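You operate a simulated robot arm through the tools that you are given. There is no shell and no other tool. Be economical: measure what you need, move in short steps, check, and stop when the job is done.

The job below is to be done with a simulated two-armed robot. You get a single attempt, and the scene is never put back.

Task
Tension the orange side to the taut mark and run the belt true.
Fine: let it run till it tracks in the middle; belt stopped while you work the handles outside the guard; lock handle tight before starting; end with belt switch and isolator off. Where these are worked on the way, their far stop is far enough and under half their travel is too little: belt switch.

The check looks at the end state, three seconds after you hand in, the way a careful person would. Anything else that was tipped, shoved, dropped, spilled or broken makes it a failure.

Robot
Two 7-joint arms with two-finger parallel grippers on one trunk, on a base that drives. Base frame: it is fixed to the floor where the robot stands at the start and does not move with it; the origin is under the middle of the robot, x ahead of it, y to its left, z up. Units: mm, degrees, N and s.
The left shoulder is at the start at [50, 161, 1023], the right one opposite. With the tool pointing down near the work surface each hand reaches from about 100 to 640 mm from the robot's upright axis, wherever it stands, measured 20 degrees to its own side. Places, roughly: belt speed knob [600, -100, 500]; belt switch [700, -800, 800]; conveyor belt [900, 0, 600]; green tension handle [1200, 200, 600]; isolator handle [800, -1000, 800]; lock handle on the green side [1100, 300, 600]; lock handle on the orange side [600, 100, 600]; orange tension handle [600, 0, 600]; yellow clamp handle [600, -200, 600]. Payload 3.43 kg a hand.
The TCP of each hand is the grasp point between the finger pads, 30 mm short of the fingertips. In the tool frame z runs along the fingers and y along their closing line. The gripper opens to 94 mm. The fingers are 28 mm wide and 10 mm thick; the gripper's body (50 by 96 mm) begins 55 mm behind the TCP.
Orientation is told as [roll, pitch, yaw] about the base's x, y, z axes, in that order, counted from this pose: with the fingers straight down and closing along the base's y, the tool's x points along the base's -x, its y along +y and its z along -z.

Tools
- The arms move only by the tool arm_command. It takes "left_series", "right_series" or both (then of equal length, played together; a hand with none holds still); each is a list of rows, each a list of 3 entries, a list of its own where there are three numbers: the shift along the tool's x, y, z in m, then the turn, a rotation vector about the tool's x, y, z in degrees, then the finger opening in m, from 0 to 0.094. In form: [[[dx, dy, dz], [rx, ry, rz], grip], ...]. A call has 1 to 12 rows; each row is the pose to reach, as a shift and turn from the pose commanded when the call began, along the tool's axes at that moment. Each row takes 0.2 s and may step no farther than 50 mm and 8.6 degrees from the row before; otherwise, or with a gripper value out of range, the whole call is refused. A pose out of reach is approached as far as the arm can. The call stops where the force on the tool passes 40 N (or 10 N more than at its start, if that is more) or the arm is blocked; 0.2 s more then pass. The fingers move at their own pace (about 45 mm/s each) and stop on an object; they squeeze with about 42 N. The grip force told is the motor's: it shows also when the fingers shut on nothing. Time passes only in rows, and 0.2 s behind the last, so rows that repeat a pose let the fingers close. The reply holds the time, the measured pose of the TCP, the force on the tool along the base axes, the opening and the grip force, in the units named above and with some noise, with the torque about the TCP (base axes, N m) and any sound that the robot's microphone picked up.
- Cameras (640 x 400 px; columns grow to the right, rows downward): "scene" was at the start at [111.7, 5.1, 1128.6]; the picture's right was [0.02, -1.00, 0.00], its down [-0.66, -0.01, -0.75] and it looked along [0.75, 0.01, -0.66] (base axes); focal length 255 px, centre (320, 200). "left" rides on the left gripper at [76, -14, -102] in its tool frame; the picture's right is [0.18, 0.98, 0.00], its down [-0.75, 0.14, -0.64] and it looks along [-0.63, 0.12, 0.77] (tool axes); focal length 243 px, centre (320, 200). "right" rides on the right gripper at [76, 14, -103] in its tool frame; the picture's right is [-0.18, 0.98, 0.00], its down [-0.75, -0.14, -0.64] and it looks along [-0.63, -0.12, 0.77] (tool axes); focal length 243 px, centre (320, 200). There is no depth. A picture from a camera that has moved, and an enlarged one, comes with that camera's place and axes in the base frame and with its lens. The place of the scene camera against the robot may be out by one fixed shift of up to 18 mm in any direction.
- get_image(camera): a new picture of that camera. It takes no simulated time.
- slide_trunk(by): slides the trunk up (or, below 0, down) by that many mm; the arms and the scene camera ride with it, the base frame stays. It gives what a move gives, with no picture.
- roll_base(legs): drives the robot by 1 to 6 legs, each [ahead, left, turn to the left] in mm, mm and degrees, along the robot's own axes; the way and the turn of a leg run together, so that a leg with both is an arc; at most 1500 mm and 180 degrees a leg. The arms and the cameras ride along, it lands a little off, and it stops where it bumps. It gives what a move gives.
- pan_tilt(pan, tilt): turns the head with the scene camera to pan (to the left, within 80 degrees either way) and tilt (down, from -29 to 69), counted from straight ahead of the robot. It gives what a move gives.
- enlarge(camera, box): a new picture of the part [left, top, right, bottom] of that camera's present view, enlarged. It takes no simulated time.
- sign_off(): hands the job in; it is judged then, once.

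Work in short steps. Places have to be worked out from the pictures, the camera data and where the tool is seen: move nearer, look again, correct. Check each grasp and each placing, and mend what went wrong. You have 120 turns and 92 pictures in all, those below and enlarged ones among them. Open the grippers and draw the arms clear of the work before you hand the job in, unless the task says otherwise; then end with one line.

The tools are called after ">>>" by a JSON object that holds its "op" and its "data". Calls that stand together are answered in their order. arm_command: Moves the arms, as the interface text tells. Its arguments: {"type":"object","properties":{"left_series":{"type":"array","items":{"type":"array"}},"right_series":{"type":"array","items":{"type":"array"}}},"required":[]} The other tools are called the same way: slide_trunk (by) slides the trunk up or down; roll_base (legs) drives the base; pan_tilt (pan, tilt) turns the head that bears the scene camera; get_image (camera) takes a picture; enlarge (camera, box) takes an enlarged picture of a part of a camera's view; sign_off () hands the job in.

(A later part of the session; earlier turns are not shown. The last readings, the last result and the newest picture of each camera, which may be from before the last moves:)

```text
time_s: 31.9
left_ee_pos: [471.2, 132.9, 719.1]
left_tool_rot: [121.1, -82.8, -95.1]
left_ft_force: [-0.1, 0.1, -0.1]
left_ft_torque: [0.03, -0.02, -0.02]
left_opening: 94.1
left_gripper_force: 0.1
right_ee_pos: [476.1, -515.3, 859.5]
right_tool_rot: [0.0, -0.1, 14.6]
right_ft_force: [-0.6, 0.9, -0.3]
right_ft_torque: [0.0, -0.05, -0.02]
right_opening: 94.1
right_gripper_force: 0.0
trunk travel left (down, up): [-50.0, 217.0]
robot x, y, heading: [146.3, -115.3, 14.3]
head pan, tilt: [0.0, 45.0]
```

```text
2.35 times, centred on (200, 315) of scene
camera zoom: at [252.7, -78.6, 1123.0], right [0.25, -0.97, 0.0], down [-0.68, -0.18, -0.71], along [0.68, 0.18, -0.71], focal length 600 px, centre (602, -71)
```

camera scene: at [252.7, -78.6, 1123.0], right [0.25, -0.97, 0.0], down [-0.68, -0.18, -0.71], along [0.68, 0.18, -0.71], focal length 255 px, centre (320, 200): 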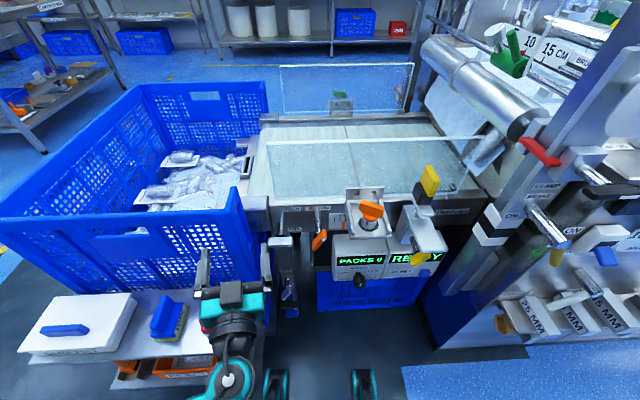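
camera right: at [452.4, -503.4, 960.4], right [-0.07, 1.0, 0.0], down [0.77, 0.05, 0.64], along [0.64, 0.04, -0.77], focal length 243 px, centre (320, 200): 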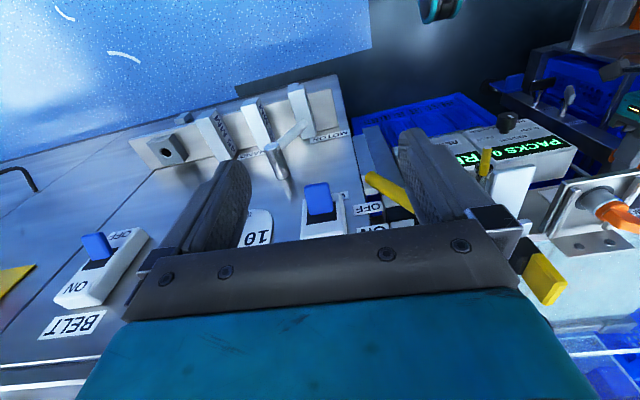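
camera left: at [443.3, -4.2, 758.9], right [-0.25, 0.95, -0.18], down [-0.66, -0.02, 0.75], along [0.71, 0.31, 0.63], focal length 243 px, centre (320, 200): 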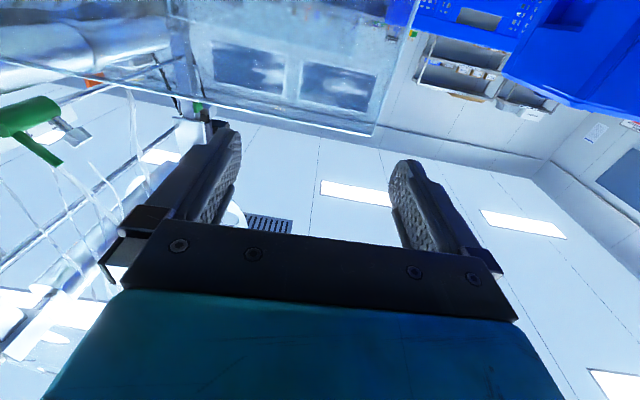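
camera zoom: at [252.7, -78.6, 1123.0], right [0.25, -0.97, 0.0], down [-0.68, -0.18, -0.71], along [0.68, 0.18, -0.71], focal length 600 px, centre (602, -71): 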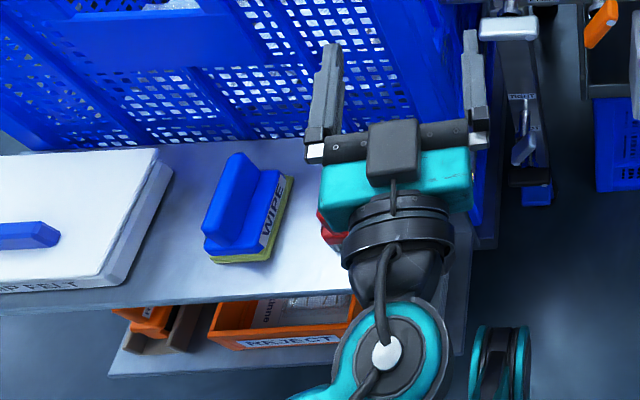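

The setting held: pointer went from ~0.1 to ~0.66 of the way from the left tick to the green mark in 80°, so about 52° more. I return the left hand to pre-grasp from this stand, where the gauge is visible.

>>> {"op": "arm_command", "data": {"left_series": [[[-0.005, -0.04, 0], [0, 0, 0], 0.094], [[-0.01, -0.08, 0], [0, 0, 0], 0.094], [[-0.015, -0.12, 0], [0, 0, 0], 0.094], [[-0.019, -0.159, 0.005], [0, 0, 0], 0.094], [[0.005, -0.162, 0.01], [0, 0, 6], 0.094], [[0.035, -0.165, 0.015], [0, 0, 12], 0.094], [[0.075, -0.17, 0.015], [0, 0, 18], 0.094], [[0.075, -0.17, 0.015], [0, 0, 18], 0.094]]}}

>>> {"op": "enlarge", "data": {"camera": "scene", "box": [240, 190, 390, 300]}}

```text
time_s: 32.6
left_ee_pos: [505.5, 104.1, 707.2]
left_tool_rot: [114.6, -72.3, -88.4]
left_ft_force: [0.0, 0.5, -0.1]
left_ft_torque: [-0.01, -0.03, 0.0]
left_opening: 94.0
left_gripper_force: 0.0
right_ee_pos: [474.9, -515.3, 860.9]
right_tool_rot: [0.0, 0.0, 14.5]
right_ft_force: [-0.2, -0.2, -0.2]
right_ft_torque: [-0.05, 0.02, 0.0]
right_opening: 93.9
right_gripper_force: 0.0
trunk travel left (down, up): [-50.0, 217.0]
robot x, y, heading: [145.9, -110.5, 14.7]
head pan, tilt: [0.0, 45.0]
stopped in row 3 (left hand): the arm was blocked; the commanded pose is now the measured one
```

```text
3.64 times, centred on (315, 245) of scene
camera zoom: at [252.5, -78.5, 1123.0], right [0.25, -0.97, 0.0], down [-0.68, -0.18, -0.71], along [0.68, 0.18, -0.71], focal length 927 px, centre (338, 36)
```

zoom: 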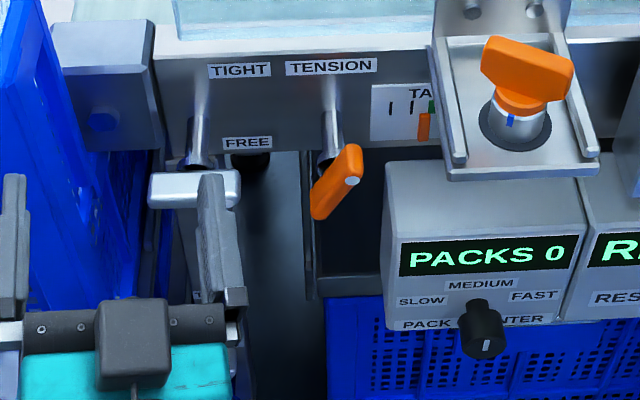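

No contact force, so that block is the arm's own limit close to the body (hand now tilted up 7°, yaw 25°). I back the base 80 mm to give it room, then bring the hand to pre-grasp with the orientation corrected.

>>> {"op": "roll_base", "data": {"legs": [[-80, 0, 0]]}}

>>> {"op": "arm_command", "data": {"left_series": [[[-0.009, -0.034, 0.005], [2, 1, 1], 0.094], [[-0.018, -0.069, 0.011], [4, 2, 2], 0.094], [[-0.024, -0.095, 0.022], [6, 3, 3], 0.094], [[-0.031, -0.122, 0.035], [8.7, 5, 5], 0.094], [[0.005, -0.137, 0.039], [8.7, 5, 7], 0.094], [[0.048, -0.155, 0.044], [8.7, 5, 7], 0.094], [[0.048, -0.155, 0.044], [8.7, 5, 7], 0.094]]}}

```text
time_s: 33.7
left_ee_pos: [429.0, 83.4, 707.0]
left_tool_rot: [114.4, -72.3, -88.4]
left_ft_force: [0.1, -0.3, -0.6]
left_ft_torque: [-0.02, 0.01, -0.01]
left_opening: 94.2
left_gripper_force: 0.0
right_ee_pos: [399.4, -535.1, 859.3]
right_tool_rot: [0.0, 0.1, 14.6]
right_ft_force: [0.5, 0.6, 0.3]
right_ft_torque: [0.0, 0.02, 0.01]
right_opening: 94.2
right_gripper_force: 0.0
trunk travel left (down, up): [-50.0, 217.0]
robot x, y, heading: [70.9, -132.7, 14.7]
head pan, tilt: [0.0, 45.0]
```

```text
time_s: 35.5
left_ee_pos: [533.3, 21.2, 609.6]
left_tool_rot: [90.1, -62.4, -70.6]
left_ft_force: [-0.3, -0.1, -0.1]
left_ft_torque: [0.0, -0.02, 0.02]
left_opening: 94.0
left_gripper_force: 0.1
right_ee_pos: [399.8, -536.1, 860.7]
right_tool_rot: [0.0, 0.0, 14.6]
right_ft_force: [0.6, 0.5, -0.1]
right_ft_torque: [0.0, -0.03, 0.05]
right_opening: 93.9
right_gripper_force: 0.1
trunk travel left (down, up): [-50.0, 217.0]
robot x, y, heading: [70.8, -130.2, 14.8]
head pan, tilt: [0.0, 45.0]
stopped in row 7 (left hand): the arm was blocked; the commanded pose is now the measured one
```

Orientation is right, but the left arm stops near the robot's centre line. I shift the base 70 mm right and look again.

>>> {"op": "roll_base", "data": {"legs": [[0, -70, 0]]}}

>>> {"op": "pan_tilt", "data": {"pan": 35, "tilt": 40}}

>>> {"op": "get_image", "data": {"camera": "scene"}}

```text
time_s: 36.5
left_ee_pos: [551.6, -47.7, 609.6]
left_tool_rot: [90.4, -62.3, -70.7]
left_ft_force: [-0.5, -0.4, -0.2]
left_ft_torque: [-0.01, 0.03, -0.01]
left_opening: 94.0
left_gripper_force: 0.0
right_ee_pos: [416.5, -603.3, 859.0]
right_tool_rot: [0.0, 0.0, 14.6]
right_ft_force: [-0.6, -0.4, -0.7]
right_ft_torque: [0.0, -0.03, 0.01]
right_opening: 94.1
right_gripper_force: 0.1
trunk travel left (down, up): [-50.0, 217.0]
robot x, y, heading: [89.7, -201.0, 14.6]
head pan, tilt: [0.0, 45.0]
```

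```text
time_s: 37.5
left_ee_pos: [550.5, -47.9, 609.7]
left_tool_rot: [90.4, -62.4, -70.8]
left_ft_force: [-0.7, 0.2, -0.2]
left_ft_torque: [0.04, -0.01, 0.04]
left_opening: 93.8
left_gripper_force: 0.0
right_ee_pos: [415.8, -604.2, 859.5]
right_tool_rot: [0.0, -0.1, 14.6]
right_ft_force: [-0.4, 0.0, -1.3]
right_ft_torque: [0.03, 0.03, 0.0]
right_opening: 94.0
right_gripper_force: 0.1
trunk travel left (down, up): [-50.0, 217.0]
robot x, y, heading: [85.2, -202.0, 14.4]
head pan, tilt: [35.0, 40.0]
```

```text
55 pictures are left
camera scene: at [169.6, -122.4, 1130.2], right [0.76, -0.65, 0.0], down [-0.42, -0.49, -0.77], along [0.5, 0.58, -0.64], focal length 255 px, centre (320, 200)
```

scene: 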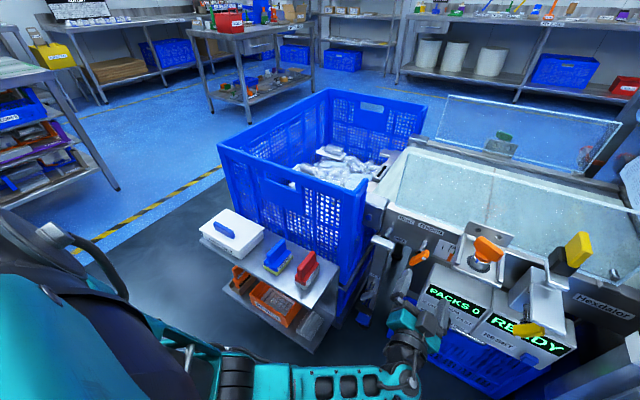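

Nothing on the shelf was disturbed. I align the hand with the bar's axis (pre-grasp) and check.

>>> {"op": "arm_command", "data": {"left_series": [[[0.002, 0.02, -0.002], [0, 0, 0], 0.094], [[0.0044, 0.0387, -0.004], [0, 0, -2], 0.094], [[0.0044, 0.0387, -0.004], [0, 0, -2], 0.094]]}}

>>> {"op": "enlarge", "data": {"camera": "scene", "box": [370, 210, 500, 320]}}

```text
time_s: 38.3
left_ee_pos: [536.1, -16.5, 624.8]
left_tool_rot: [90.3, -64.3, -70.7]
left_ft_force: [0.2, 0.5, 0.1]
left_ft_torque: [0.01, 0.0, 0.01]
left_opening: 93.9
left_gripper_force: 0.1
right_ee_pos: [416.3, -602.0, 859.3]
right_tool_rot: [0.0, 0.1, 14.7]
right_ft_force: [0.4, 0.1, 0.0]
right_ft_torque: [0.02, 0.01, -0.02]
right_opening: 94.1
right_gripper_force: 0.0
trunk travel left (down, up): [-50.0, 217.0]
robot x, y, heading: [85.3, -202.3, 14.3]
head pan, tilt: [35.0, 40.0]
```

```text
3.64 times, centred on (435, 265) of scene
camera zoom: at [169.5, -122.4, 1130.2], right [0.76, -0.65, 0.0], down [-0.42, -0.49, -0.77], along [0.5, 0.58, -0.64], focal length 927 px, centre (-98, -36)
```

zoom: 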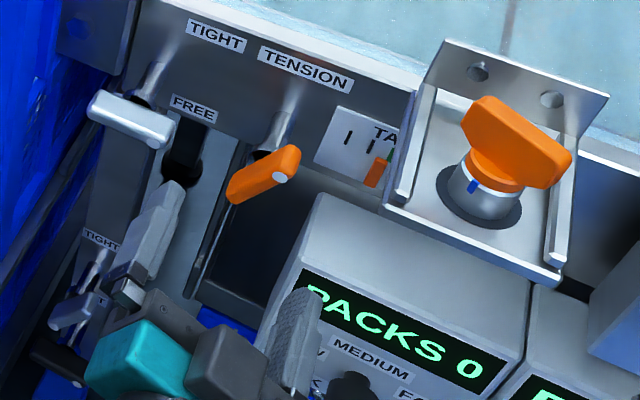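

To stay clear of the counter box I narrow the opening to 60 mm and advance 80 mm, then grip.

>>> {"op": "arm_command", "data": {"left_series": [[[0, 0, 0], [0, 0, 0], 0.06], [[0, 0, 0.02], [0, 0, 0], 0.06], [[0, 0, 0.04], [0, 0, 0], 0.06], [[0, 0, 0.06], [0, 0, 0], 0.06], [[0, 0, 0.08], [0, 0, 0], 0.06], [[0, 0, 0.08], [0, 0, 0], 0.03], [[0, 0, 0.08], [0, 0, 0], 0.01], [[0, 0, 0.08], [0, 0, 0], 0.01], [[0, 0, 0.08], [0, 0, 0], 0.01], [[0, 0, 0.08], [0, 0, 0], 0.01]]}}

>>> {"op": "enlarge", "data": {"camera": "scene", "box": [385, 205, 485, 270]}}

```text
time_s: 40.5
left_ee_pos: [611.8, 6.1, 622.7]
left_tool_rot: [89.8, -64.4, -70.9]
left_ft_force: [8.6, -18.0, -10.0]
left_ft_torque: [-0.43, 0.87, -1.18]
left_opening: 17.8
left_gripper_force: 45.5
right_ee_pos: [416.6, -604.3, 858.4]
right_tool_rot: [0.1, 0.0, 14.7]
right_ft_force: [0.2, -0.2, 0.6]
right_ft_torque: [-0.01, 0.03, -0.05]
right_opening: 94.0
right_gripper_force: 0.1
trunk travel left (down, up): [-50.0, 217.0]
robot x, y, heading: [87.7, -199.8, 14.6]
head pan, tilt: [35.0, 40.0]
```

```text
6.15 times, centred on (435, 238) of scene
camera zoom: at [170.8, -123.1, 1130.1], right [0.76, -0.65, 0.0], down [-0.42, -0.49, -0.77], along [0.5, 0.58, -0.64], focal length 1569 px, centre (-388, -31)
```

zoom: 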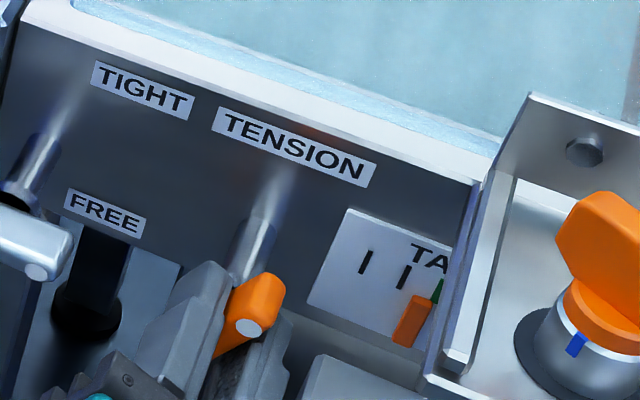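

Gripped. I recentre 2 mm and turn 32° clockwise.

>>> {"op": "arm_command", "data": {"left_series": [[[0, -0.0022, 0], [0, 0, 0], 0.01], [[0, -0.0022, 0], [0, 0, 6.5], 0.01], [[0, -0.0022, 0], [0, 0, 13], 0.01], [[0, -0.0022, 0], [0, 0, 19.5], 0.01], [[0, -0.0022, 0], [0, 0, 26], 0.01], [[0, -0.0022, 0], [0, 0, 32], 0.01], [[0, -0.0022, 0], [0, 0, 32], 0.01]]}}

>>> {"op": "enlarge", "data": {"camera": "scene", "box": [385, 205, 485, 270]}}

```text
time_s: 42.1
left_ee_pos: [611.8, 5.5, 622.0]
left_tool_rot: [89.8, -32.2, -70.9]
left_ft_force: [6.3, -19.8, -8.1]
left_ft_torque: [-0.23, 0.77, -1.35]
left_opening: 17.7
left_gripper_force: 44.8
right_ee_pos: [417.8, -603.5, 858.0]
right_tool_rot: [0.2, 0.0, 14.6]
right_ft_force: [0.2, -0.6, -0.3]
right_ft_torque: [-0.01, -0.01, 0.02]
right_opening: 94.1
right_gripper_force: 0.0
trunk travel left (down, up): [-50.0, 217.0]
robot x, y, heading: [85.8, -198.9, 14.2]
head pan, tilt: [35.0, 40.0]
```

```text
6.15 times, centred on (435, 238) of scene
camera zoom: at [170.6, -123.1, 1130.1], right [0.76, -0.65, 0.0], down [-0.42, -0.49, -0.77], along [0.5, 0.58, -0.64], focal length 1569 px, centre (-388, -31)
```

zoom: 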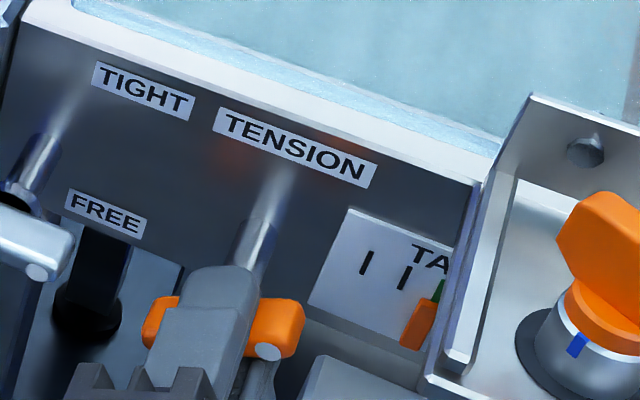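

Pointer advanced ~0.2 tick as expected. I turn 14° more and inspect closely.

>>> {"op": "arm_command", "data": {"left_series": [[[0.0015, 0, 0], [0, 0, 5], 0.01], [[0.0015, 0, 0], [0, 0, 10], 0.01], [[0.0015, 0, 0], [0, 0, 14], 0.01], [[0.0015, 0, 0], [0, 0, 14], 0.01]]}}

>>> {"op": "pan_tilt", "data": {"pan": 48, "tilt": 40}}

>>> {"op": "get_image", "data": {"camera": "scene"}}

```text
time_s: 43.1
left_ee_pos: [612.9, 5.2, 621.9]
left_tool_rot: [89.9, -18.4, -71.1]
left_ft_force: [18.1, -26.7, -10.1]
left_ft_torque: [-0.25, 0.52, -0.22]
left_opening: 17.7
left_gripper_force: 45.4
right_ee_pos: [417.5, -603.8, 857.0]
right_tool_rot: [0.0, 0.1, 14.6]
right_ft_force: [0.1, 0.2, 0.0]
right_ft_torque: [0.05, 0.01, -0.01]
right_opening: 94.1
right_gripper_force: 0.1
trunk travel left (down, up): [-50.0, 217.0]
robot x, y, heading: [89.8, -200.4, 14.6]
head pan, tilt: [35.0, 40.0]
```

```text
time_s: 43.9
left_ee_pos: [612.1, 6.4, 621.6]
left_tool_rot: [89.9, -18.4, -71.1]
left_ft_force: [20.5, -24.4, -9.2]
left_ft_torque: [-0.14, 0.35, -0.73]
left_opening: 17.5
left_gripper_force: 45.0
right_ee_pos: [417.8, -603.5, 859.2]
right_tool_rot: [0.1, 0.1, 14.6]
right_ft_force: [1.0, -0.3, -0.2]
right_ft_torque: [-0.01, 0.0, 0.0]
right_opening: 94.0
right_gripper_force: 0.0
trunk travel left (down, up): [-50.0, 217.0]
robot x, y, heading: [87.3, -202.9, 14.9]
head pan, tilt: [48.0, 40.0]
```

```text
51 pictures are left
camera scene: at [155.2, -112.5, 1130.1], right [0.89, -0.46, 0.0], down [-0.3, -0.57, -0.77], along [0.35, 0.68, -0.64], focal length 255 px, centre (320, 200)
```

scene: 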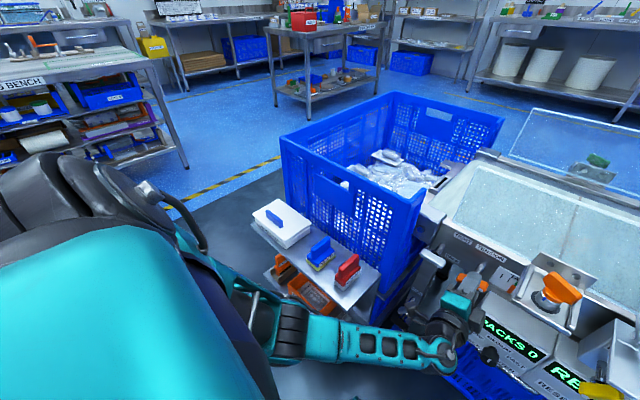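

>>> {"op": "enlarge", "data": {"camera": "scene", "box": [470, 240, 550, 300]}}

```text
6.67 times, centred on (510, 270) of scene
camera zoom: at [155.2, -112.5, 1130.1], right [0.89, -0.46, 0.0], down [-0.3, -0.57, -0.77], along [0.35, 0.68, -0.64], focal length 1700 px, centre (-947, -267)
```

zoom: 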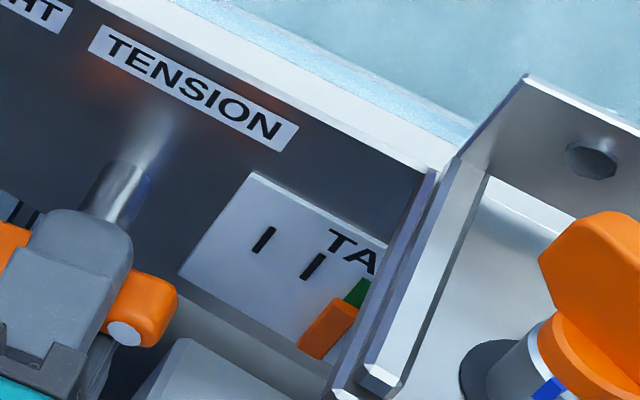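

Pointer is still roughly 0.1 tick short of the green mark (allowing for parallax). I recentre and turn ~13° more.

>>> {"op": "arm_command", "data": {"left_series": [[[-0.0021, -0.0015, 0.001], [0, 0, 0], 0.01], [[-0.0021, -0.0015, 0.001], [0, 0, 5], 0.01], [[-0.0021, -0.0015, 0.001], [0, 0, 10], 0.01], [[-0.0021, -0.0015, 0.001], [0, 0, 13], 0.01], [[-0.0021, -0.0015, 0.001], [0, 0, 13], 0.01]]}}

>>> {"op": "enlarge", "data": {"camera": "scene", "box": [490, 250, 540, 290]}}

```text
time_s: 45.1
left_ee_pos: [612.1, 5.4, 619.7]
left_tool_rot: [89.9, -5.1, -70.8]
left_ft_force: [-8.3, -21.4, -5.4]
left_ft_torque: [0.04, -0.07, -0.72]
left_opening: 17.8
left_gripper_force: 45.0
right_ee_pos: [415.7, -603.0, 859.0]
right_tool_rot: [0.1, 0.0, 14.7]
right_ft_force: [-0.4, -0.7, -0.4]
right_ft_torque: [0.0, -0.02, -0.04]
right_opening: 94.3
right_gripper_force: 0.1
trunk travel left (down, up): [-50.0, 217.0]
robot x, y, heading: [89.4, -200.0, 14.5]
head pan, tilt: [48.0, 40.0]
```

```text
10.00 times, centred on (515, 270) of scene
camera zoom: at [153.5, -112.5, 1130.2], right [0.89, -0.46, 0.0], down [-0.3, -0.57, -0.77], along [0.35, 0.68, -0.64], focal length 2550 px, centre (-1630, -500)
```

zoom: 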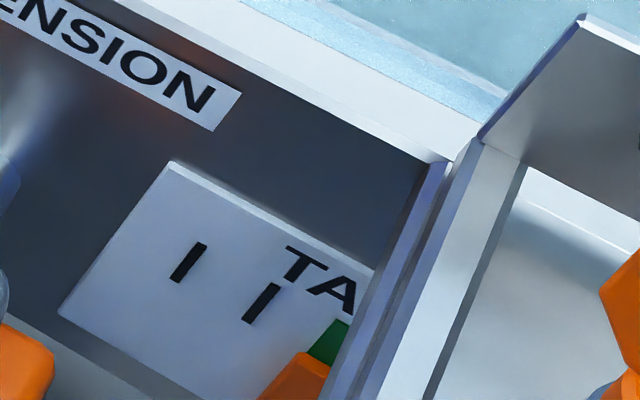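

Hard to judge here. I release, back straight out 100 mm, and roll left 110 mm, where I can see the gauge better and which also suits the lock lever.

>>> {"op": "arm_command", "data": {"left_series": [[[0, 0, 0], [0, 0, 0], 0.05], [[0, 0, 0], [0, 0, 0], 0.05], [[0, 0, -0.02], [0, 0, 0], 0.05], [[0, 0, -0.045], [0, 0, 0], 0.05], [[0, 0, -0.07], [0, 0, 0], 0.05], [[0, 0, -0.1], [0, 0, 0], 0.05]]}}

>>> {"op": "roll_base", "data": {"legs": [[0, 110, 0]]}}

>>> {"op": "pan_tilt", "data": {"pan": 48, "tilt": 38}}

>>> {"op": "get_image", "data": {"camera": "scene"}}

```text
time_s: 46.5
left_ee_pos: [519.5, -25.3, 621.9]
left_tool_rot: [90.2, -5.4, -70.5]
left_ft_force: [1.1, 0.7, 0.5]
left_ft_torque: [-0.03, 0.01, 0.0]
left_opening: 49.9
left_gripper_force: 0.0
right_ee_pos: [416.9, -602.5, 858.8]
right_tool_rot: [0.1, 0.1, 14.6]
right_ft_force: [0.4, 0.5, -0.6]
right_ft_torque: [0.01, 0.02, -0.03]
right_opening: 94.1
right_gripper_force: 0.0
trunk travel left (down, up): [-50.0, 217.0]
robot x, y, heading: [89.1, -201.4, 14.5]
head pan, tilt: [48.0, 40.0]
```

```text
time_s: 47.7
left_ee_pos: [491.6, 81.4, 621.5]
left_tool_rot: [90.2, -5.4, -70.3]
left_ft_force: [-0.2, 1.2, -0.6]
left_ft_torque: [0.0, -0.01, 0.03]
left_opening: 50.0
left_gripper_force: 0.0
right_ee_pos: [390.0, -496.3, 859.9]
right_tool_rot: [0.0, 0.0, 14.6]
right_ft_force: [-0.1, -0.5, 0.2]
right_ft_torque: [0.0, 0.01, 0.0]
right_opening: 93.8
right_gripper_force: 0.0
trunk travel left (down, up): [-50.0, 217.0]
robot x, y, heading: [60.3, -95.6, 14.9]
head pan, tilt: [48.0, 40.0]
```

```text
time_s: 48.3
left_ee_pos: [492.3, 80.7, 621.6]
left_tool_rot: [90.2, -5.5, -70.2]
left_ft_force: [0.5, 0.6, -0.6]
left_ft_torque: [0.0, 0.0, -0.04]
left_opening: 49.9
left_gripper_force: 0.1
right_ee_pos: [388.9, -496.0, 858.6]
right_tool_rot: [0.0, -0.1, 14.6]
right_ft_force: [0.6, -0.2, 0.0]
right_ft_torque: [0.01, 0.0, 0.03]
right_opening: 94.3
right_gripper_force: 0.0
trunk travel left (down, up): [-50.0, 217.0]
robot x, y, heading: [61.0, -94.8, 14.5]
head pan, tilt: [48.0, 38.0]
```

```text
48 pictures are left
camera scene: at [126.2, -3.8, 1133.2], right [0.89, -0.46, 0.0], down [-0.28, -0.55, -0.79], along [0.36, 0.7, -0.62], focal length 255 px, centre (320, 200)
```

scene: 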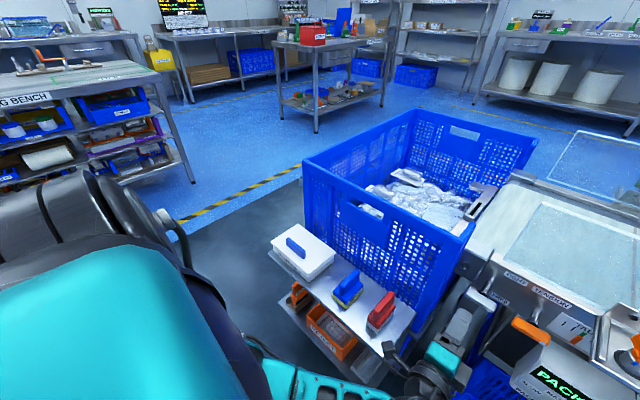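

>>> {"op": "enlarge", "data": {"camera": "scene", "box": [550, 295, 610, 350]}}

```text
7.27 times, centred on (580, 322) of scene
camera zoom: at [126.2, -3.8, 1133.2], right [0.89, -0.46, 0.0], down [-0.28, -0.55, -0.79], along [0.36, 0.7, -0.62], focal length 1854 px, centre (-1571, -691)
```

zoom: 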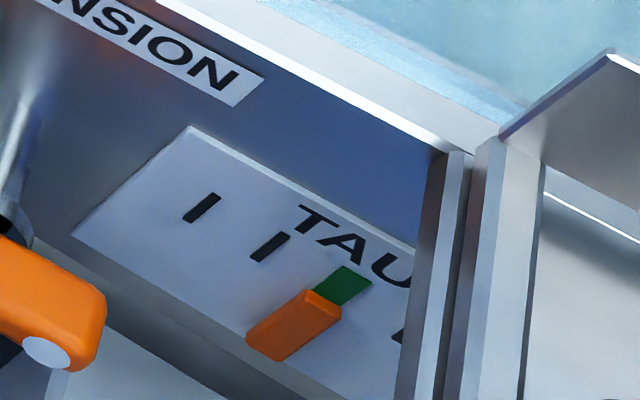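

The pointer looks on the mark from here, but the view is oblique. One tighter zoom to gauge the pointer's thickness/parallax.

>>> {"op": "enlarge", "data": {"camera": "scene", "box": [564, 312, 592, 332]}}

```text
16.00 times, centred on (578, 322) of scene
camera zoom: at [126.2, -3.8, 1133.2], right [0.89, -0.46, 0.0], down [-0.28, -0.55, -0.79], along [0.36, 0.7, -0.62], focal length 4080 px, centre (-3808, -1752)
```

zoom: 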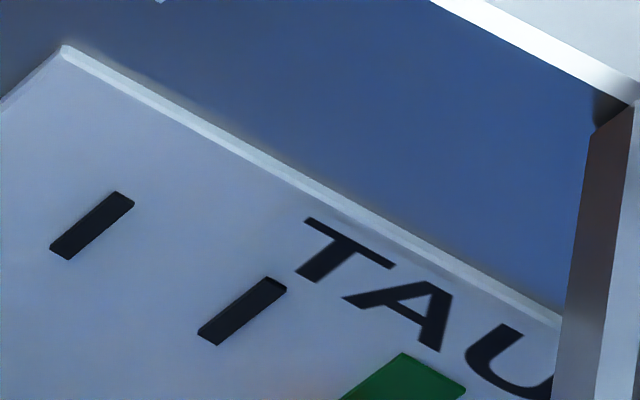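

>>> {"op": "enlarge", "data": {"camera": "scene", "box": [566, 328, 594, 346]}}

```text
16.00 times, centred on (580, 337) of scene
camera zoom: at [126.2, -3.8, 1133.2], right [0.89, -0.46, 0.0], down [-0.28, -0.55, -0.79], along [0.36, 0.7, -0.62], focal length 4080 px, centre (-3840, -1992)
```

zoom: 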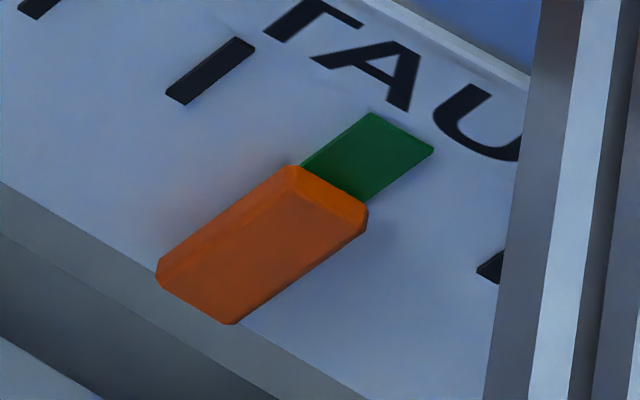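

Zoomed, the pointer's base is centred on the green TAUT mark. Next the lock lever: I shift the base 50 mm right for reach and align the hand with the lock bar (est. grip point (583, 94, 622)), fingers closing vertically.

>>> {"op": "roll_base", "data": {"legs": [[0, -50, 0]]}}

>>> {"op": "pan_tilt", "data": {"pan": 20, "tilt": 45}}

```text
time_s: 49.2
left_ee_pos: [504.0, 34.2, 621.9]
left_tool_rot: [90.1, -5.4, -70.3]
left_ft_force: [-0.4, 0.2, -0.7]
left_ft_torque: [0.04, 0.01, 0.05]
left_opening: 49.9
left_gripper_force: 0.0
right_ee_pos: [400.3, -543.0, 859.2]
right_tool_rot: [0.0, 0.0, 14.6]
right_ft_force: [0.2, 0.5, -0.2]
right_ft_torque: [0.0, 0.03, 0.0]
right_opening: 93.9
right_gripper_force: 0.0
trunk travel left (down, up): [-50.0, 217.0]
robot x, y, heading: [74.0, -139.2, 14.5]
head pan, tilt: [48.0, 38.0]
```

```text
time_s: 50.2
left_ee_pos: [504.9, 33.5, 621.7]
left_tool_rot: [90.2, -5.3, -70.2]
left_ft_force: [-0.4, 0.5, -0.3]
left_ft_torque: [0.0, -0.01, -0.02]
left_opening: 49.8
left_gripper_force: 0.2
right_ee_pos: [401.0, -543.7, 859.8]
right_tool_rot: [0.0, -0.1, 14.6]
right_ft_force: [0.3, 0.1, -0.1]
right_ft_torque: [-0.03, -0.04, -0.02]
right_opening: 94.2
right_gripper_force: 0.1
trunk travel left (down, up): [-50.0, 217.0]
robot x, y, heading: [70.4, -142.9, 14.5]
head pan, tilt: [20.0, 45.0]
```

>>> {"op": "arm_command", "data": {"left_series": [[[0.016, 0.002, 0.007], [0, -1, 2], 0.05], [[0.033, 0.003, 0.014], [0, -1.7, 5], 0.05], [[0.033, 0.003, 0.014], [0, -1.7, 5], 0.05]]}}

>>> {"op": "get_image", "data": {"camera": "scene"}}

>>> {"op": "enlarge", "data": {"camera": "scene", "box": [260, 200, 380, 280]}}

```text
time_s: 51.0
left_ee_pos: [506.1, 68.6, 621.6]
left_tool_rot: [90.4, -0.5, -72.0]
left_ft_force: [0.1, 0.3, 0.2]
left_ft_torque: [-0.01, -0.01, -0.02]
left_opening: 50.0
left_gripper_force: 0.1
right_ee_pos: [402.2, -543.4, 859.2]
right_tool_rot: [0.0, 0.0, 14.6]
right_ft_force: [0.2, 0.0, 0.7]
right_ft_torque: [0.0, 0.05, -0.01]
right_opening: 94.0
right_gripper_force: 0.0
trunk travel left (down, up): [-50.0, 217.0]
robot x, y, heading: [69.0, -140.4, 14.8]
head pan, tilt: [20.0, 45.0]
```

```text
44 pictures are left
camera scene: at [165.9, -81.6, 1123.0], right [0.57, -0.82, 0.0], down [-0.58, -0.4, -0.71], along [0.58, 0.4, -0.71], focal length 255 px, centre (320, 200)
```

scene: 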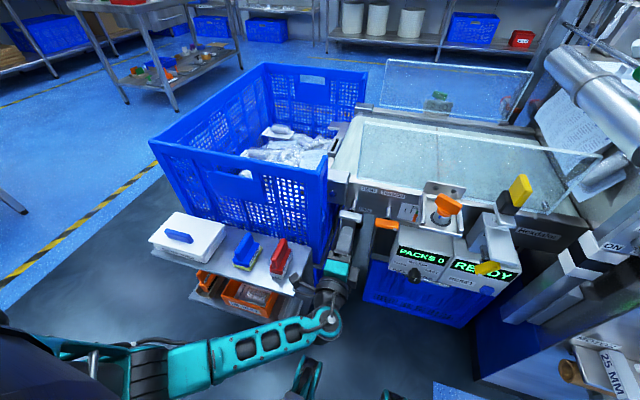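

```text
5.00 times, centred on (320, 240) of scene
camera zoom: at [165.9, -81.6, 1123.0], right [0.57, -0.82, 0.0], down [-0.58, -0.4, -0.71], along [0.58, 0.4, -0.71], focal length 1275 px, centre (320, 0)
```

zoom: 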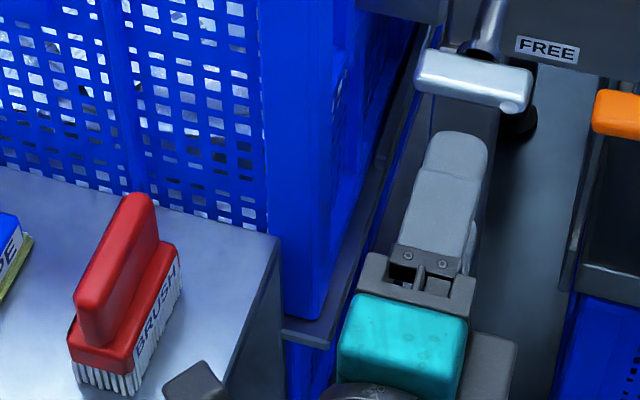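

Bar appears ~3 mm left and slightly higher/farther than the finger centreline. I widen to 70 mm, correct, advance 82 mm and look before gripping.

>>> {"op": "arm_command", "data": {"left_series": [[[0.003, 0.004, 0.0], [0, 0, 0], 0.07], [[0.003, 0.004, 0.02], [0, 0, 0], 0.07], [[0.003, 0.004, 0.04], [0, 0, 0], 0.07], [[0.003, 0.004, 0.06], [0, 0, 0], 0.07], [[0.003, 0.004, 0.082], [0, 0, 0], 0.07], [[0.003, 0.004, 0.082], [0, 0, 0], 0.07]]}}

>>> {"op": "enlarge", "data": {"camera": "scene", "box": [310, 180, 410, 245]}}

```text
time_s: 52.4
left_ee_pos: [585.3, 98.5, 625.6]
left_tool_rot: [90.3, -0.5, -72.0]
left_ft_force: [-0.2, -1.0, 0.7]
left_ft_torque: [0.01, -0.02, 0.01]
left_opening: 69.9
left_gripper_force: 0.0
right_ee_pos: [401.0, -543.1, 859.9]
right_tool_rot: [-0.1, -0.1, 14.7]
right_ft_force: [0.1, 0.3, 0.1]
right_ft_torque: [0.0, 0.02, -0.04]
right_opening: 93.7
right_gripper_force: 0.1
trunk travel left (down, up): [-50.0, 217.0]
robot x, y, heading: [68.8, -146.3, 14.7]
head pan, tilt: [20.0, 45.0]
```

```text
6.15 times, centred on (360, 212) of scene
camera zoom: at [165.9, -81.6, 1123.0], right [0.57, -0.82, 0.0], down [-0.58, -0.4, -0.71], along [0.58, 0.4, -0.71], focal length 1569 px, centre (74, 123)
```

zoom: 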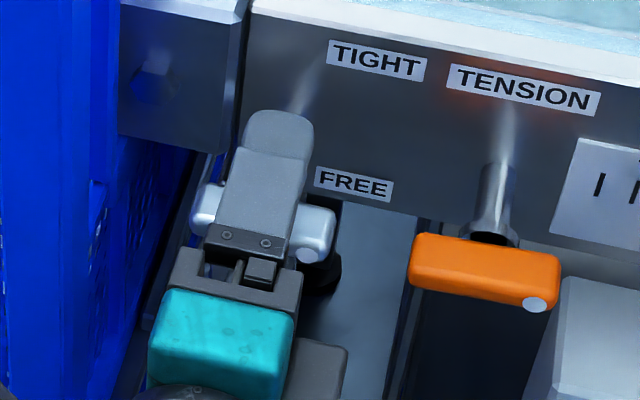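

Centred on the lock bar; I close.

>>> {"op": "arm_command", "data": {"left_series": [[[0, 0, 0], [0, 0, 0], 0.04], [[0, 0, 0], [0, 0, 0], 0.02], [[0, 0, 0], [0, 0, 0], 0.01], [[0, 0, 0], [0, 0, 0], 0.01], [[0, 0, 0], [0, 0, 0], 0.01], [[0, 0, 0], [0, 0, 0], 0.01]]}}

```text
time_s: 53.8
left_ee_pos: [583.6, 97.9, 622.1]
left_tool_rot: [89.7, -0.3, -72.1]
left_ft_force: [-3.4, -2.6, -21.0]
left_ft_torque: [-0.18, 0.57, -0.33]
left_opening: 22.2
left_gripper_force: 10.7
right_ee_pos: [403.0, -543.0, 859.6]
right_tool_rot: [-0.1, 0.1, 14.5]
right_ft_force: [0.5, -0.2, -0.5]
right_ft_torque: [0.02, -0.01, -0.01]
right_opening: 94.2
right_gripper_force: 0.2
trunk travel left (down, up): [-50.0, 217.0]
robot x, y, heading: [70.0, -138.9, 15.1]
head pan, tilt: [20.0, 45.0]
```

Bar is ~3 mm lower than the hand; I lower while the fingers finish closing.

>>> {"op": "arm_command", "data": {"left_series": [[[0, -0.0015, 0], [0, 0, 0], 0.01], [[0, -0.003, 0], [0, 0, 0], 0.01], [[0, -0.003, 0], [0, 0, 0], 0.01], [[0, -0.003, 0], [0, 0, 0], 0.01]]}}

>>> {"op": "arm_command", "data": {"left_series": [[[0, 0, 0], [0, 0, -7], 0.01], [[0, 0, 0], [0, 0, -14], 0.01], [[0, 0, 0], [0, 0, -21], 0.01], [[0, 0, 0], [0, 0, -21], 0.01]]}}

```text
time_s: 54.8
left_ee_pos: [583.4, 98.1, 621.8]
left_tool_rot: [90.0, -0.4, -72.0]
left_ft_force: [-4.5, -2.9, -17.9]
left_ft_torque: [-0.22, 0.5, 0.02]
left_opening: 20.3
left_gripper_force: 8.3
right_ee_pos: [402.2, -543.4, 859.7]
right_tool_rot: [0.0, 0.1, 14.7]
right_ft_force: [-0.8, -0.4, -0.4]
right_ft_torque: [-0.01, 0.01, 0.0]
right_opening: 93.9
right_gripper_force: 0.1
trunk travel left (down, up): [-50.0, 217.0]
robot x, y, heading: [76.0, -144.0, 14.7]
head pan, tilt: [20.0, 45.0]
```

```text
time_s: 55.8
left_ee_pos: [583.4, 99.4, 620.2]
left_tool_rot: [89.9, -21.0, -71.7]
left_ft_force: [-4.2, 6.2, -20.4]
left_ft_torque: [1.17, 0.39, -0.15]
left_opening: 26.8
left_gripper_force: 44.6
right_ee_pos: [402.2, -542.3, 858.9]
right_tool_rot: [0.0, 0.0, 14.6]
right_ft_force: [-0.6, -0.1, 0.0]
right_ft_torque: [0.03, -0.02, -0.03]
right_opening: 93.9
right_gripper_force: 0.0
trunk travel left (down, up): [-50.0, 217.0]
robot x, y, heading: [72.9, -139.3, 14.5]
head pan, tilt: [20.0, 45.0]
```

Opening spread to 27 mm with torque – the bar may resist. I look.

>>> {"op": "enlarge", "data": {"camera": "scene", "box": [310, 180, 410, 245]}}

```text
6.15 times, centred on (360, 212) of scene
camera zoom: at [167.2, -80.6, 1122.7], right [0.57, -0.82, 0.0], down [-0.58, -0.4, -0.71], along [0.58, 0.4, -0.71], focal length 1569 px, centre (74, 123)
```

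zoom: 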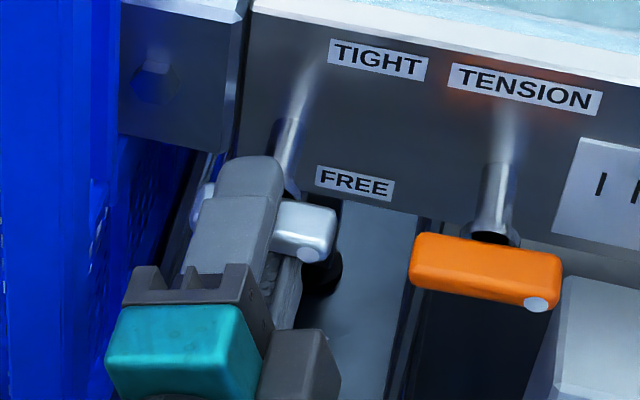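

The bar did not follow counter-clockwise (stop on FREE side). I turn back and try clockwise.

>>> {"op": "arm_command", "data": {"left_series": [[[0, 0, 0], [0, 0, 7], 0.01], [[0, 0, 0], [0, 0, 14], 0.01], [[0, 0, 0], [0, 0, 21], 0.01], [[0, 0, 0], [0, 0, 28], 0.01], [[0, 0, 0], [0, 0, 35], 0.01], [[0, 0, 0], [0, 0, 35], 0.01]]}}

>>> {"op": "enlarge", "data": {"camera": "scene", "box": [310, 180, 410, 245]}}

```text
time_s: 57.2
left_ee_pos: [583.6, 98.1, 618.9]
left_tool_rot: [89.8, 13.8, -72.1]
left_ft_force: [12.2, -2.5, -28.8]
left_ft_torque: [0.0, -0.1, 0.75]
left_opening: 17.9
left_gripper_force: 45.0
right_ee_pos: [403.2, -543.0, 859.1]
right_tool_rot: [0.0, 0.2, 14.7]
right_ft_force: [0.6, -0.1, -0.2]
right_ft_torque: [0.02, -0.01, 0.02]
right_opening: 93.9
right_gripper_force: 0.0
trunk travel left (down, up): [-50.0, 217.0]
robot x, y, heading: [71.6, -141.2, 14.5]
head pan, tilt: [20.0, 45.0]
```

```text
6.15 times, centred on (360, 212) of scene
camera zoom: at [168.5, -80.9, 1122.5], right [0.57, -0.82, 0.0], down [-0.58, -0.4, -0.7], along [0.58, 0.4, -0.71], focal length 1569 px, centre (74, 123)
```

zoom: 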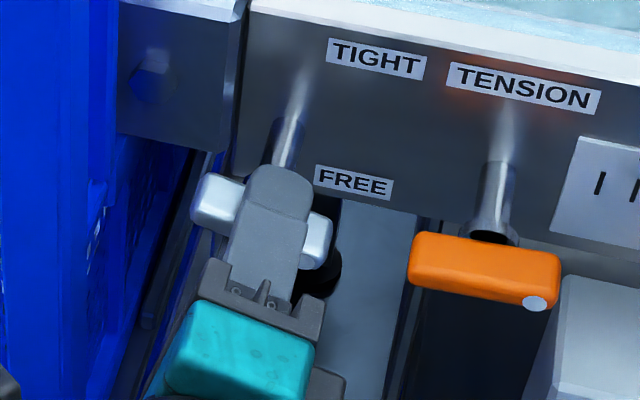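

It turns clockwise. I recentre downward and continue 40°.

>>> {"op": "arm_command", "data": {"left_series": [[[-0.0007, -0.003, 0.001], [0, 0, 0], 0.01], [[-0.0007, -0.003, 0.001], [0, 0, 7], 0.01], [[-0.0007, -0.003, 0.001], [0, 0, 14], 0.01], [[-0.0007, -0.003, 0.001], [0, 0, 21], 0.01], [[-0.0007, -0.003, 0.001], [0, 0, 28], 0.01], [[-0.0007, -0.003, 0.001], [0, 0, 35], 0.01], [[-0.0007, -0.003, 0.001], [0, 0, 40], 0.01], [[-0.0007, -0.003, 0.001], [0, 0, 40], 0.01]]}}

```text
time_s: 59.0
left_ee_pos: [582.3, 98.6, 618.6]
left_tool_rot: [90.1, 53.9, -71.9]
left_ft_force: [-12.8, -2.8, -12.7]
left_ft_torque: [-0.09, 0.11, -0.12]
left_opening: 17.8
left_gripper_force: 44.9
right_ee_pos: [401.1, -543.1, 859.0]
right_tool_rot: [0.0, 0.0, 14.6]
right_ft_force: [0.5, -0.6, -0.2]
right_ft_torque: [-0.02, 0.02, 0.01]
right_opening: 94.1
right_gripper_force: 0.0
trunk travel left (down, up): [-50.0, 217.0]
robot x, y, heading: [73.2, -142.3, 14.7]
head pan, tilt: [20.0, 45.0]
```

Smooth so far (54°). Continue, watching for the stop.

>>> {"op": "arm_command", "data": {"left_series": [[[0, 0, 0], [0, 0, 7], 0.01], [[0, 0, 0], [0, 0, 14], 0.01], [[0, 0, 0], [0, 0, 21], 0.01], [[0, 0, 0], [0, 0, 28], 0.01], [[0, 0, 0], [0, 0, 34], 0.01], [[0, 0, 0], [0, 0, 34], 0.01]]}}

>>> {"op": "enlarge", "data": {"camera": "scene", "box": [310, 180, 410, 245]}}

```text
time_s: 60.4
left_ee_pos: [583.1, 99.5, 618.3]
left_tool_rot: [89.3, 87.8, -72.6]
left_ft_force: [-14.9, 6.1, -14.5]
left_ft_torque: [0.07, -0.3, -0.45]
left_opening: 17.7
left_gripper_force: 45.0
right_ee_pos: [402.1, -543.2, 859.1]
right_tool_rot: [0.0, 0.1, 14.6]
right_ft_force: [-0.3, 0.5, -0.4]
right_ft_torque: [0.01, 0.02, 0.01]
right_opening: 94.1
right_gripper_force: 0.0
trunk travel left (down, up): [-50.0, 217.0]
robot x, y, heading: [69.3, -142.0, 14.7]
head pan, tilt: [20.0, 45.0]
```

```text
6.15 times, centred on (360, 212) of scene
camera zoom: at [166.3, -80.8, 1122.8], right [0.57, -0.82, 0.0], down [-0.58, -0.4, -0.71], along [0.58, 0.4, -0.71], focal length 1569 px, centre (74, 123)
```

zoom: 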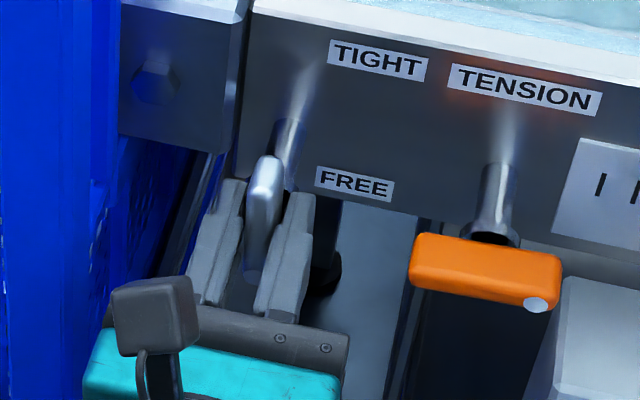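

Bar is upright at ~88°, no stop felt yet; I test further.

>>> {"op": "arm_command", "data": {"left_series": [[[0, 0, 0], [0, 0, 6], 0.01], [[0, 0, 0], [0, 0, 12], 0.01], [[0, 0, 0], [0, 0, 18], 0.01], [[0, 0, 0], [0, 0, 18], 0.01]]}}

>>> {"op": "enlarge", "data": {"camera": "scene", "box": [310, 180, 410, 245]}}

```text
time_s: 61.4
left_ee_pos: [582.8, 100.2, 617.2]
left_tool_rot: [-90.4, 74.2, 107.8]
left_ft_force: [-20.1, 13.5, -9.6]
left_ft_torque: [0.04, -0.23, -0.64]
left_opening: 17.7
left_gripper_force: 45.3
right_ee_pos: [401.5, -543.4, 861.1]
right_tool_rot: [-0.1, 0.0, 14.5]
right_ft_force: [-0.4, 0.5, 0.4]
right_ft_torque: [-0.01, -0.01, 0.01]
right_opening: 93.7
right_gripper_force: 0.1
trunk travel left (down, up): [-50.0, 217.0]
robot x, y, heading: [72.1, -137.3, 14.9]
head pan, tilt: [20.0, 45.0]
```

```text
6.15 times, centred on (360, 212) of scene
camera zoom: at [165.7, -80.6, 1122.9], right [0.57, -0.82, 0.0], down [-0.58, -0.4, -0.71], along [0.58, 0.4, -0.71], focal length 1569 px, centre (74, 123)
```

zoom: 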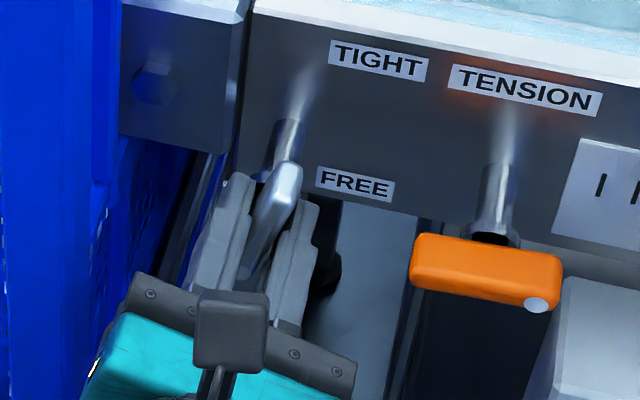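

Still turning freely (106°). I recentre and continue toward its stop.

>>> {"op": "arm_command", "data": {"left_series": [[[-0.0015, -0.0016, -0.001], [0, 0, 0], 0.01], [[-0.0015, -0.0016, -0.001], [0, 0, 7], 0.01], [[-0.0015, -0.0016, -0.001], [0, 0, 14], 0.01], [[-0.0015, -0.0016, -0.001], [0, 0, 21], 0.01], [[-0.0015, -0.0016, -0.001], [0, 0, 28], 0.01], [[-0.0015, -0.0016, -0.001], [0, 0, 35], 0.01], [[-0.0015, -0.0016, -0.001], [0, 0, 35], 0.01]]}}

>>> {"op": "enlarge", "data": {"camera": "scene", "box": [310, 180, 410, 245]}}

```text
time_s: 63.0
left_ee_pos: [582.8, 98.6, 621.8]
left_tool_rot: [-90.6, 39.5, 107.7]
left_ft_force: [-6.1, 6.9, 3.3]
left_ft_torque: [-2.02, 0.31, 0.52]
left_opening: 26.4
left_gripper_force: 44.6
right_ee_pos: [400.3, -543.5, 860.3]
right_tool_rot: [0.0, -0.1, 14.6]
right_ft_force: [0.0, -0.8, 0.5]
right_ft_torque: [-0.02, 0.01, 0.0]
right_opening: 94.0
right_gripper_force: 0.2
trunk travel left (down, up): [-50.0, 217.0]
robot x, y, heading: [75.2, -140.9, 14.8]
head pan, tilt: [20.0, 45.0]
```

```text
6.15 times, centred on (360, 212) of scene
camera zoom: at [165.5, -81.1, 1123.1], right [0.57, -0.82, 0.0], down [-0.58, -0.4, -0.71], along [0.58, 0.4, -0.71], focal length 1569 px, centre (74, 123)
```

zoom: 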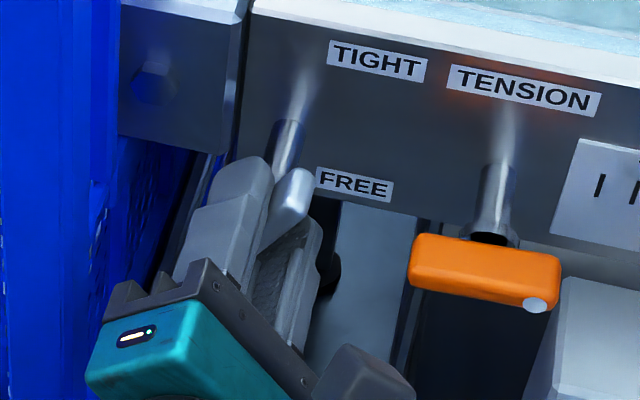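

Hard stop reached at about 118° (torque 2 Nm): lock is tight. I untwist, release and withdraw, then check lock and gauge.

>>> {"op": "arm_command", "data": {"left_series": [[[0, 0, 0], [0, 0, -7], 0.01], [[0, 0, 0], [0, 0, -14], 0.01], [[0, 0, 0], [0, 0, -18], 0.04], [[0, 0, 0], [0, 0, -18], 0.06], [[0, 0, 0], [0, 0, -18], 0.06], [[0, 0, -0.02], [0, 0, -18], 0.06], [[0, 0, -0.05], [0, 0, -18], 0.06], [[0, 0, -0.09], [0, 0, -18], 0.06]]}}

>>> {"op": "enlarge", "data": {"camera": "scene", "box": [310, 180, 420, 250]}}

```text
time_s: 64.8
left_ee_pos: [497.6, 73.7, 618.2]
left_tool_rot: [-90.6, 57.4, 107.5]
left_ft_force: [0.7, 0.7, -0.1]
left_ft_torque: [-0.01, -0.02, -0.02]
left_opening: 59.7
left_gripper_force: 0.0
right_ee_pos: [401.3, -544.9, 859.5]
right_tool_rot: [0.0, 0.0, 14.5]
right_ft_force: [0.5, 1.1, 0.0]
right_ft_torque: [-0.02, 0.04, 0.02]
right_opening: 94.2
right_gripper_force: 0.2
trunk travel left (down, up): [-50.0, 217.0]
robot x, y, heading: [71.4, -140.1, 14.7]
head pan, tilt: [20.0, 45.0]
```

```text
5.71 times, centred on (365, 215) of scene
camera zoom: at [165.9, -81.6, 1123.0], right [0.57, -0.82, 0.0], down [-0.58, -0.4, -0.71], along [0.58, 0.4, -0.71], focal length 1457 px, centre (63, 114)
```

zoom: 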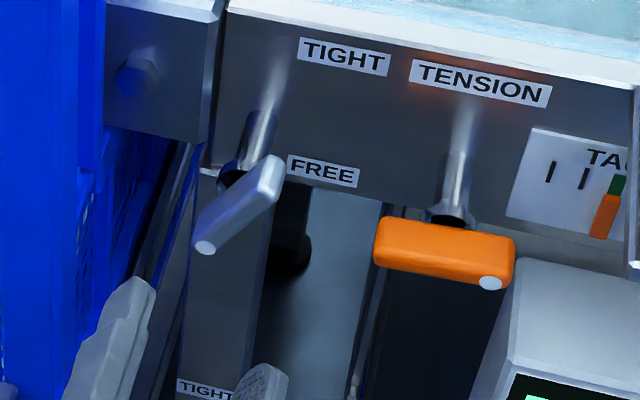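

Lock is firmly at its stop and the gauge pointer still sits under the green mark. Now I drive back and right to the switch panel, facing it.

>>> {"op": "roll_base", "data": {"legs": [[-110, 0, 0], [0, -690, 0]]}}

>>> {"op": "pan_tilt", "data": {"pan": -10, "tilt": 25}}

>>> {"op": "get_image", "data": {"camera": "scene"}}

```text
time_s: 69.4
left_ee_pos: [567.0, -634.6, 617.4]
left_tool_rot: [-90.5, 57.4, 107.4]
left_ft_force: [-0.6, -0.7, -0.2]
left_ft_torque: [-0.01, 0.04, 0.03]
left_opening: 60.1
left_gripper_force: 0.1
right_ee_pos: [467.0, -1251.9, 859.0]
right_tool_rot: [0.0, -0.1, 14.5]
right_ft_force: [-0.2, 0.1, -0.9]
right_ft_torque: [-0.02, 0.03, 0.0]
right_opening: 93.9
right_gripper_force: 0.1
trunk travel left (down, up): [-50.0, 217.0]
robot x, y, heading: [141.3, -843.8, 14.3]
head pan, tilt: [20.0, 45.0]
```

```text
time_s: 70.3
left_ee_pos: [566.6, -634.4, 618.3]
left_tool_rot: [-90.4, 57.3, 107.3]
left_ft_force: [0.2, -0.4, 0.4]
left_ft_torque: [0.01, -0.04, -0.01]
left_opening: 60.1
left_gripper_force: 0.0
right_ee_pos: [468.9, -1251.7, 860.4]
right_tool_rot: [0.0, 0.1, 14.3]
right_ft_force: [0.3, 0.0, 0.1]
right_ft_torque: [0.0, 0.02, 0.03]
right_opening: 94.0
right_gripper_force: 0.0
trunk travel left (down, up): [-50.0, 217.0]
robot x, y, heading: [138.2, -851.1, 14.6]
head pan, tilt: [-10.0, 25.0]
```

```text
35 pictures are left
camera scene: at [259.5, -827.4, 1153.5], right [0.08, -1.0, 0.0], down [-0.42, -0.03, -0.91], along [0.9, 0.07, -0.42], focal length 255 px, centre (320, 200)
```

scene: 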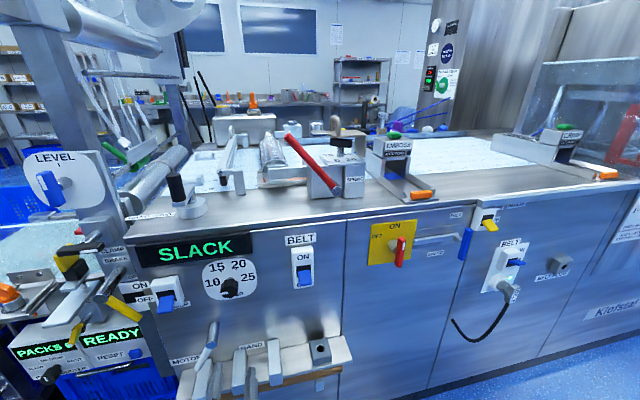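

Good view of the panel. I zoom on the belt switch, isolator and the second labelled unit.

>>> {"op": "enlarge", "data": {"camera": "scene", "box": [130, 195, 340, 325]}}

>>> {"op": "enlarge", "data": {"camera": "scene", "box": [355, 190, 555, 315]}}

```text
3.05 times, centred on (235, 260) of scene
camera zoom: at [259.5, -827.4, 1153.5], right [0.08, -1.0, 0.0], down [-0.42, -0.03, -0.91], along [0.9, 0.07, -0.42], focal length 777 px, centre (579, 17)
```

zoom: 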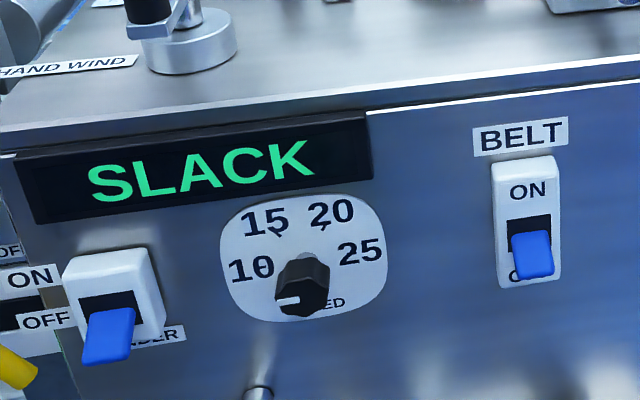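

```text
3.20 times, centred on (455, 252) of scene
camera zoom: at [259.5, -827.4, 1153.5], right [0.08, -1.0, 0.0], down [-0.42, -0.03, -0.91], along [0.9, 0.07, -0.42], focal length 816 px, centre (-112, 32)
```

zoom: 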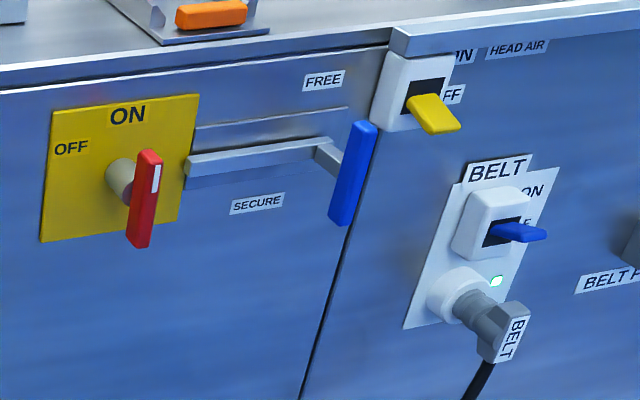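

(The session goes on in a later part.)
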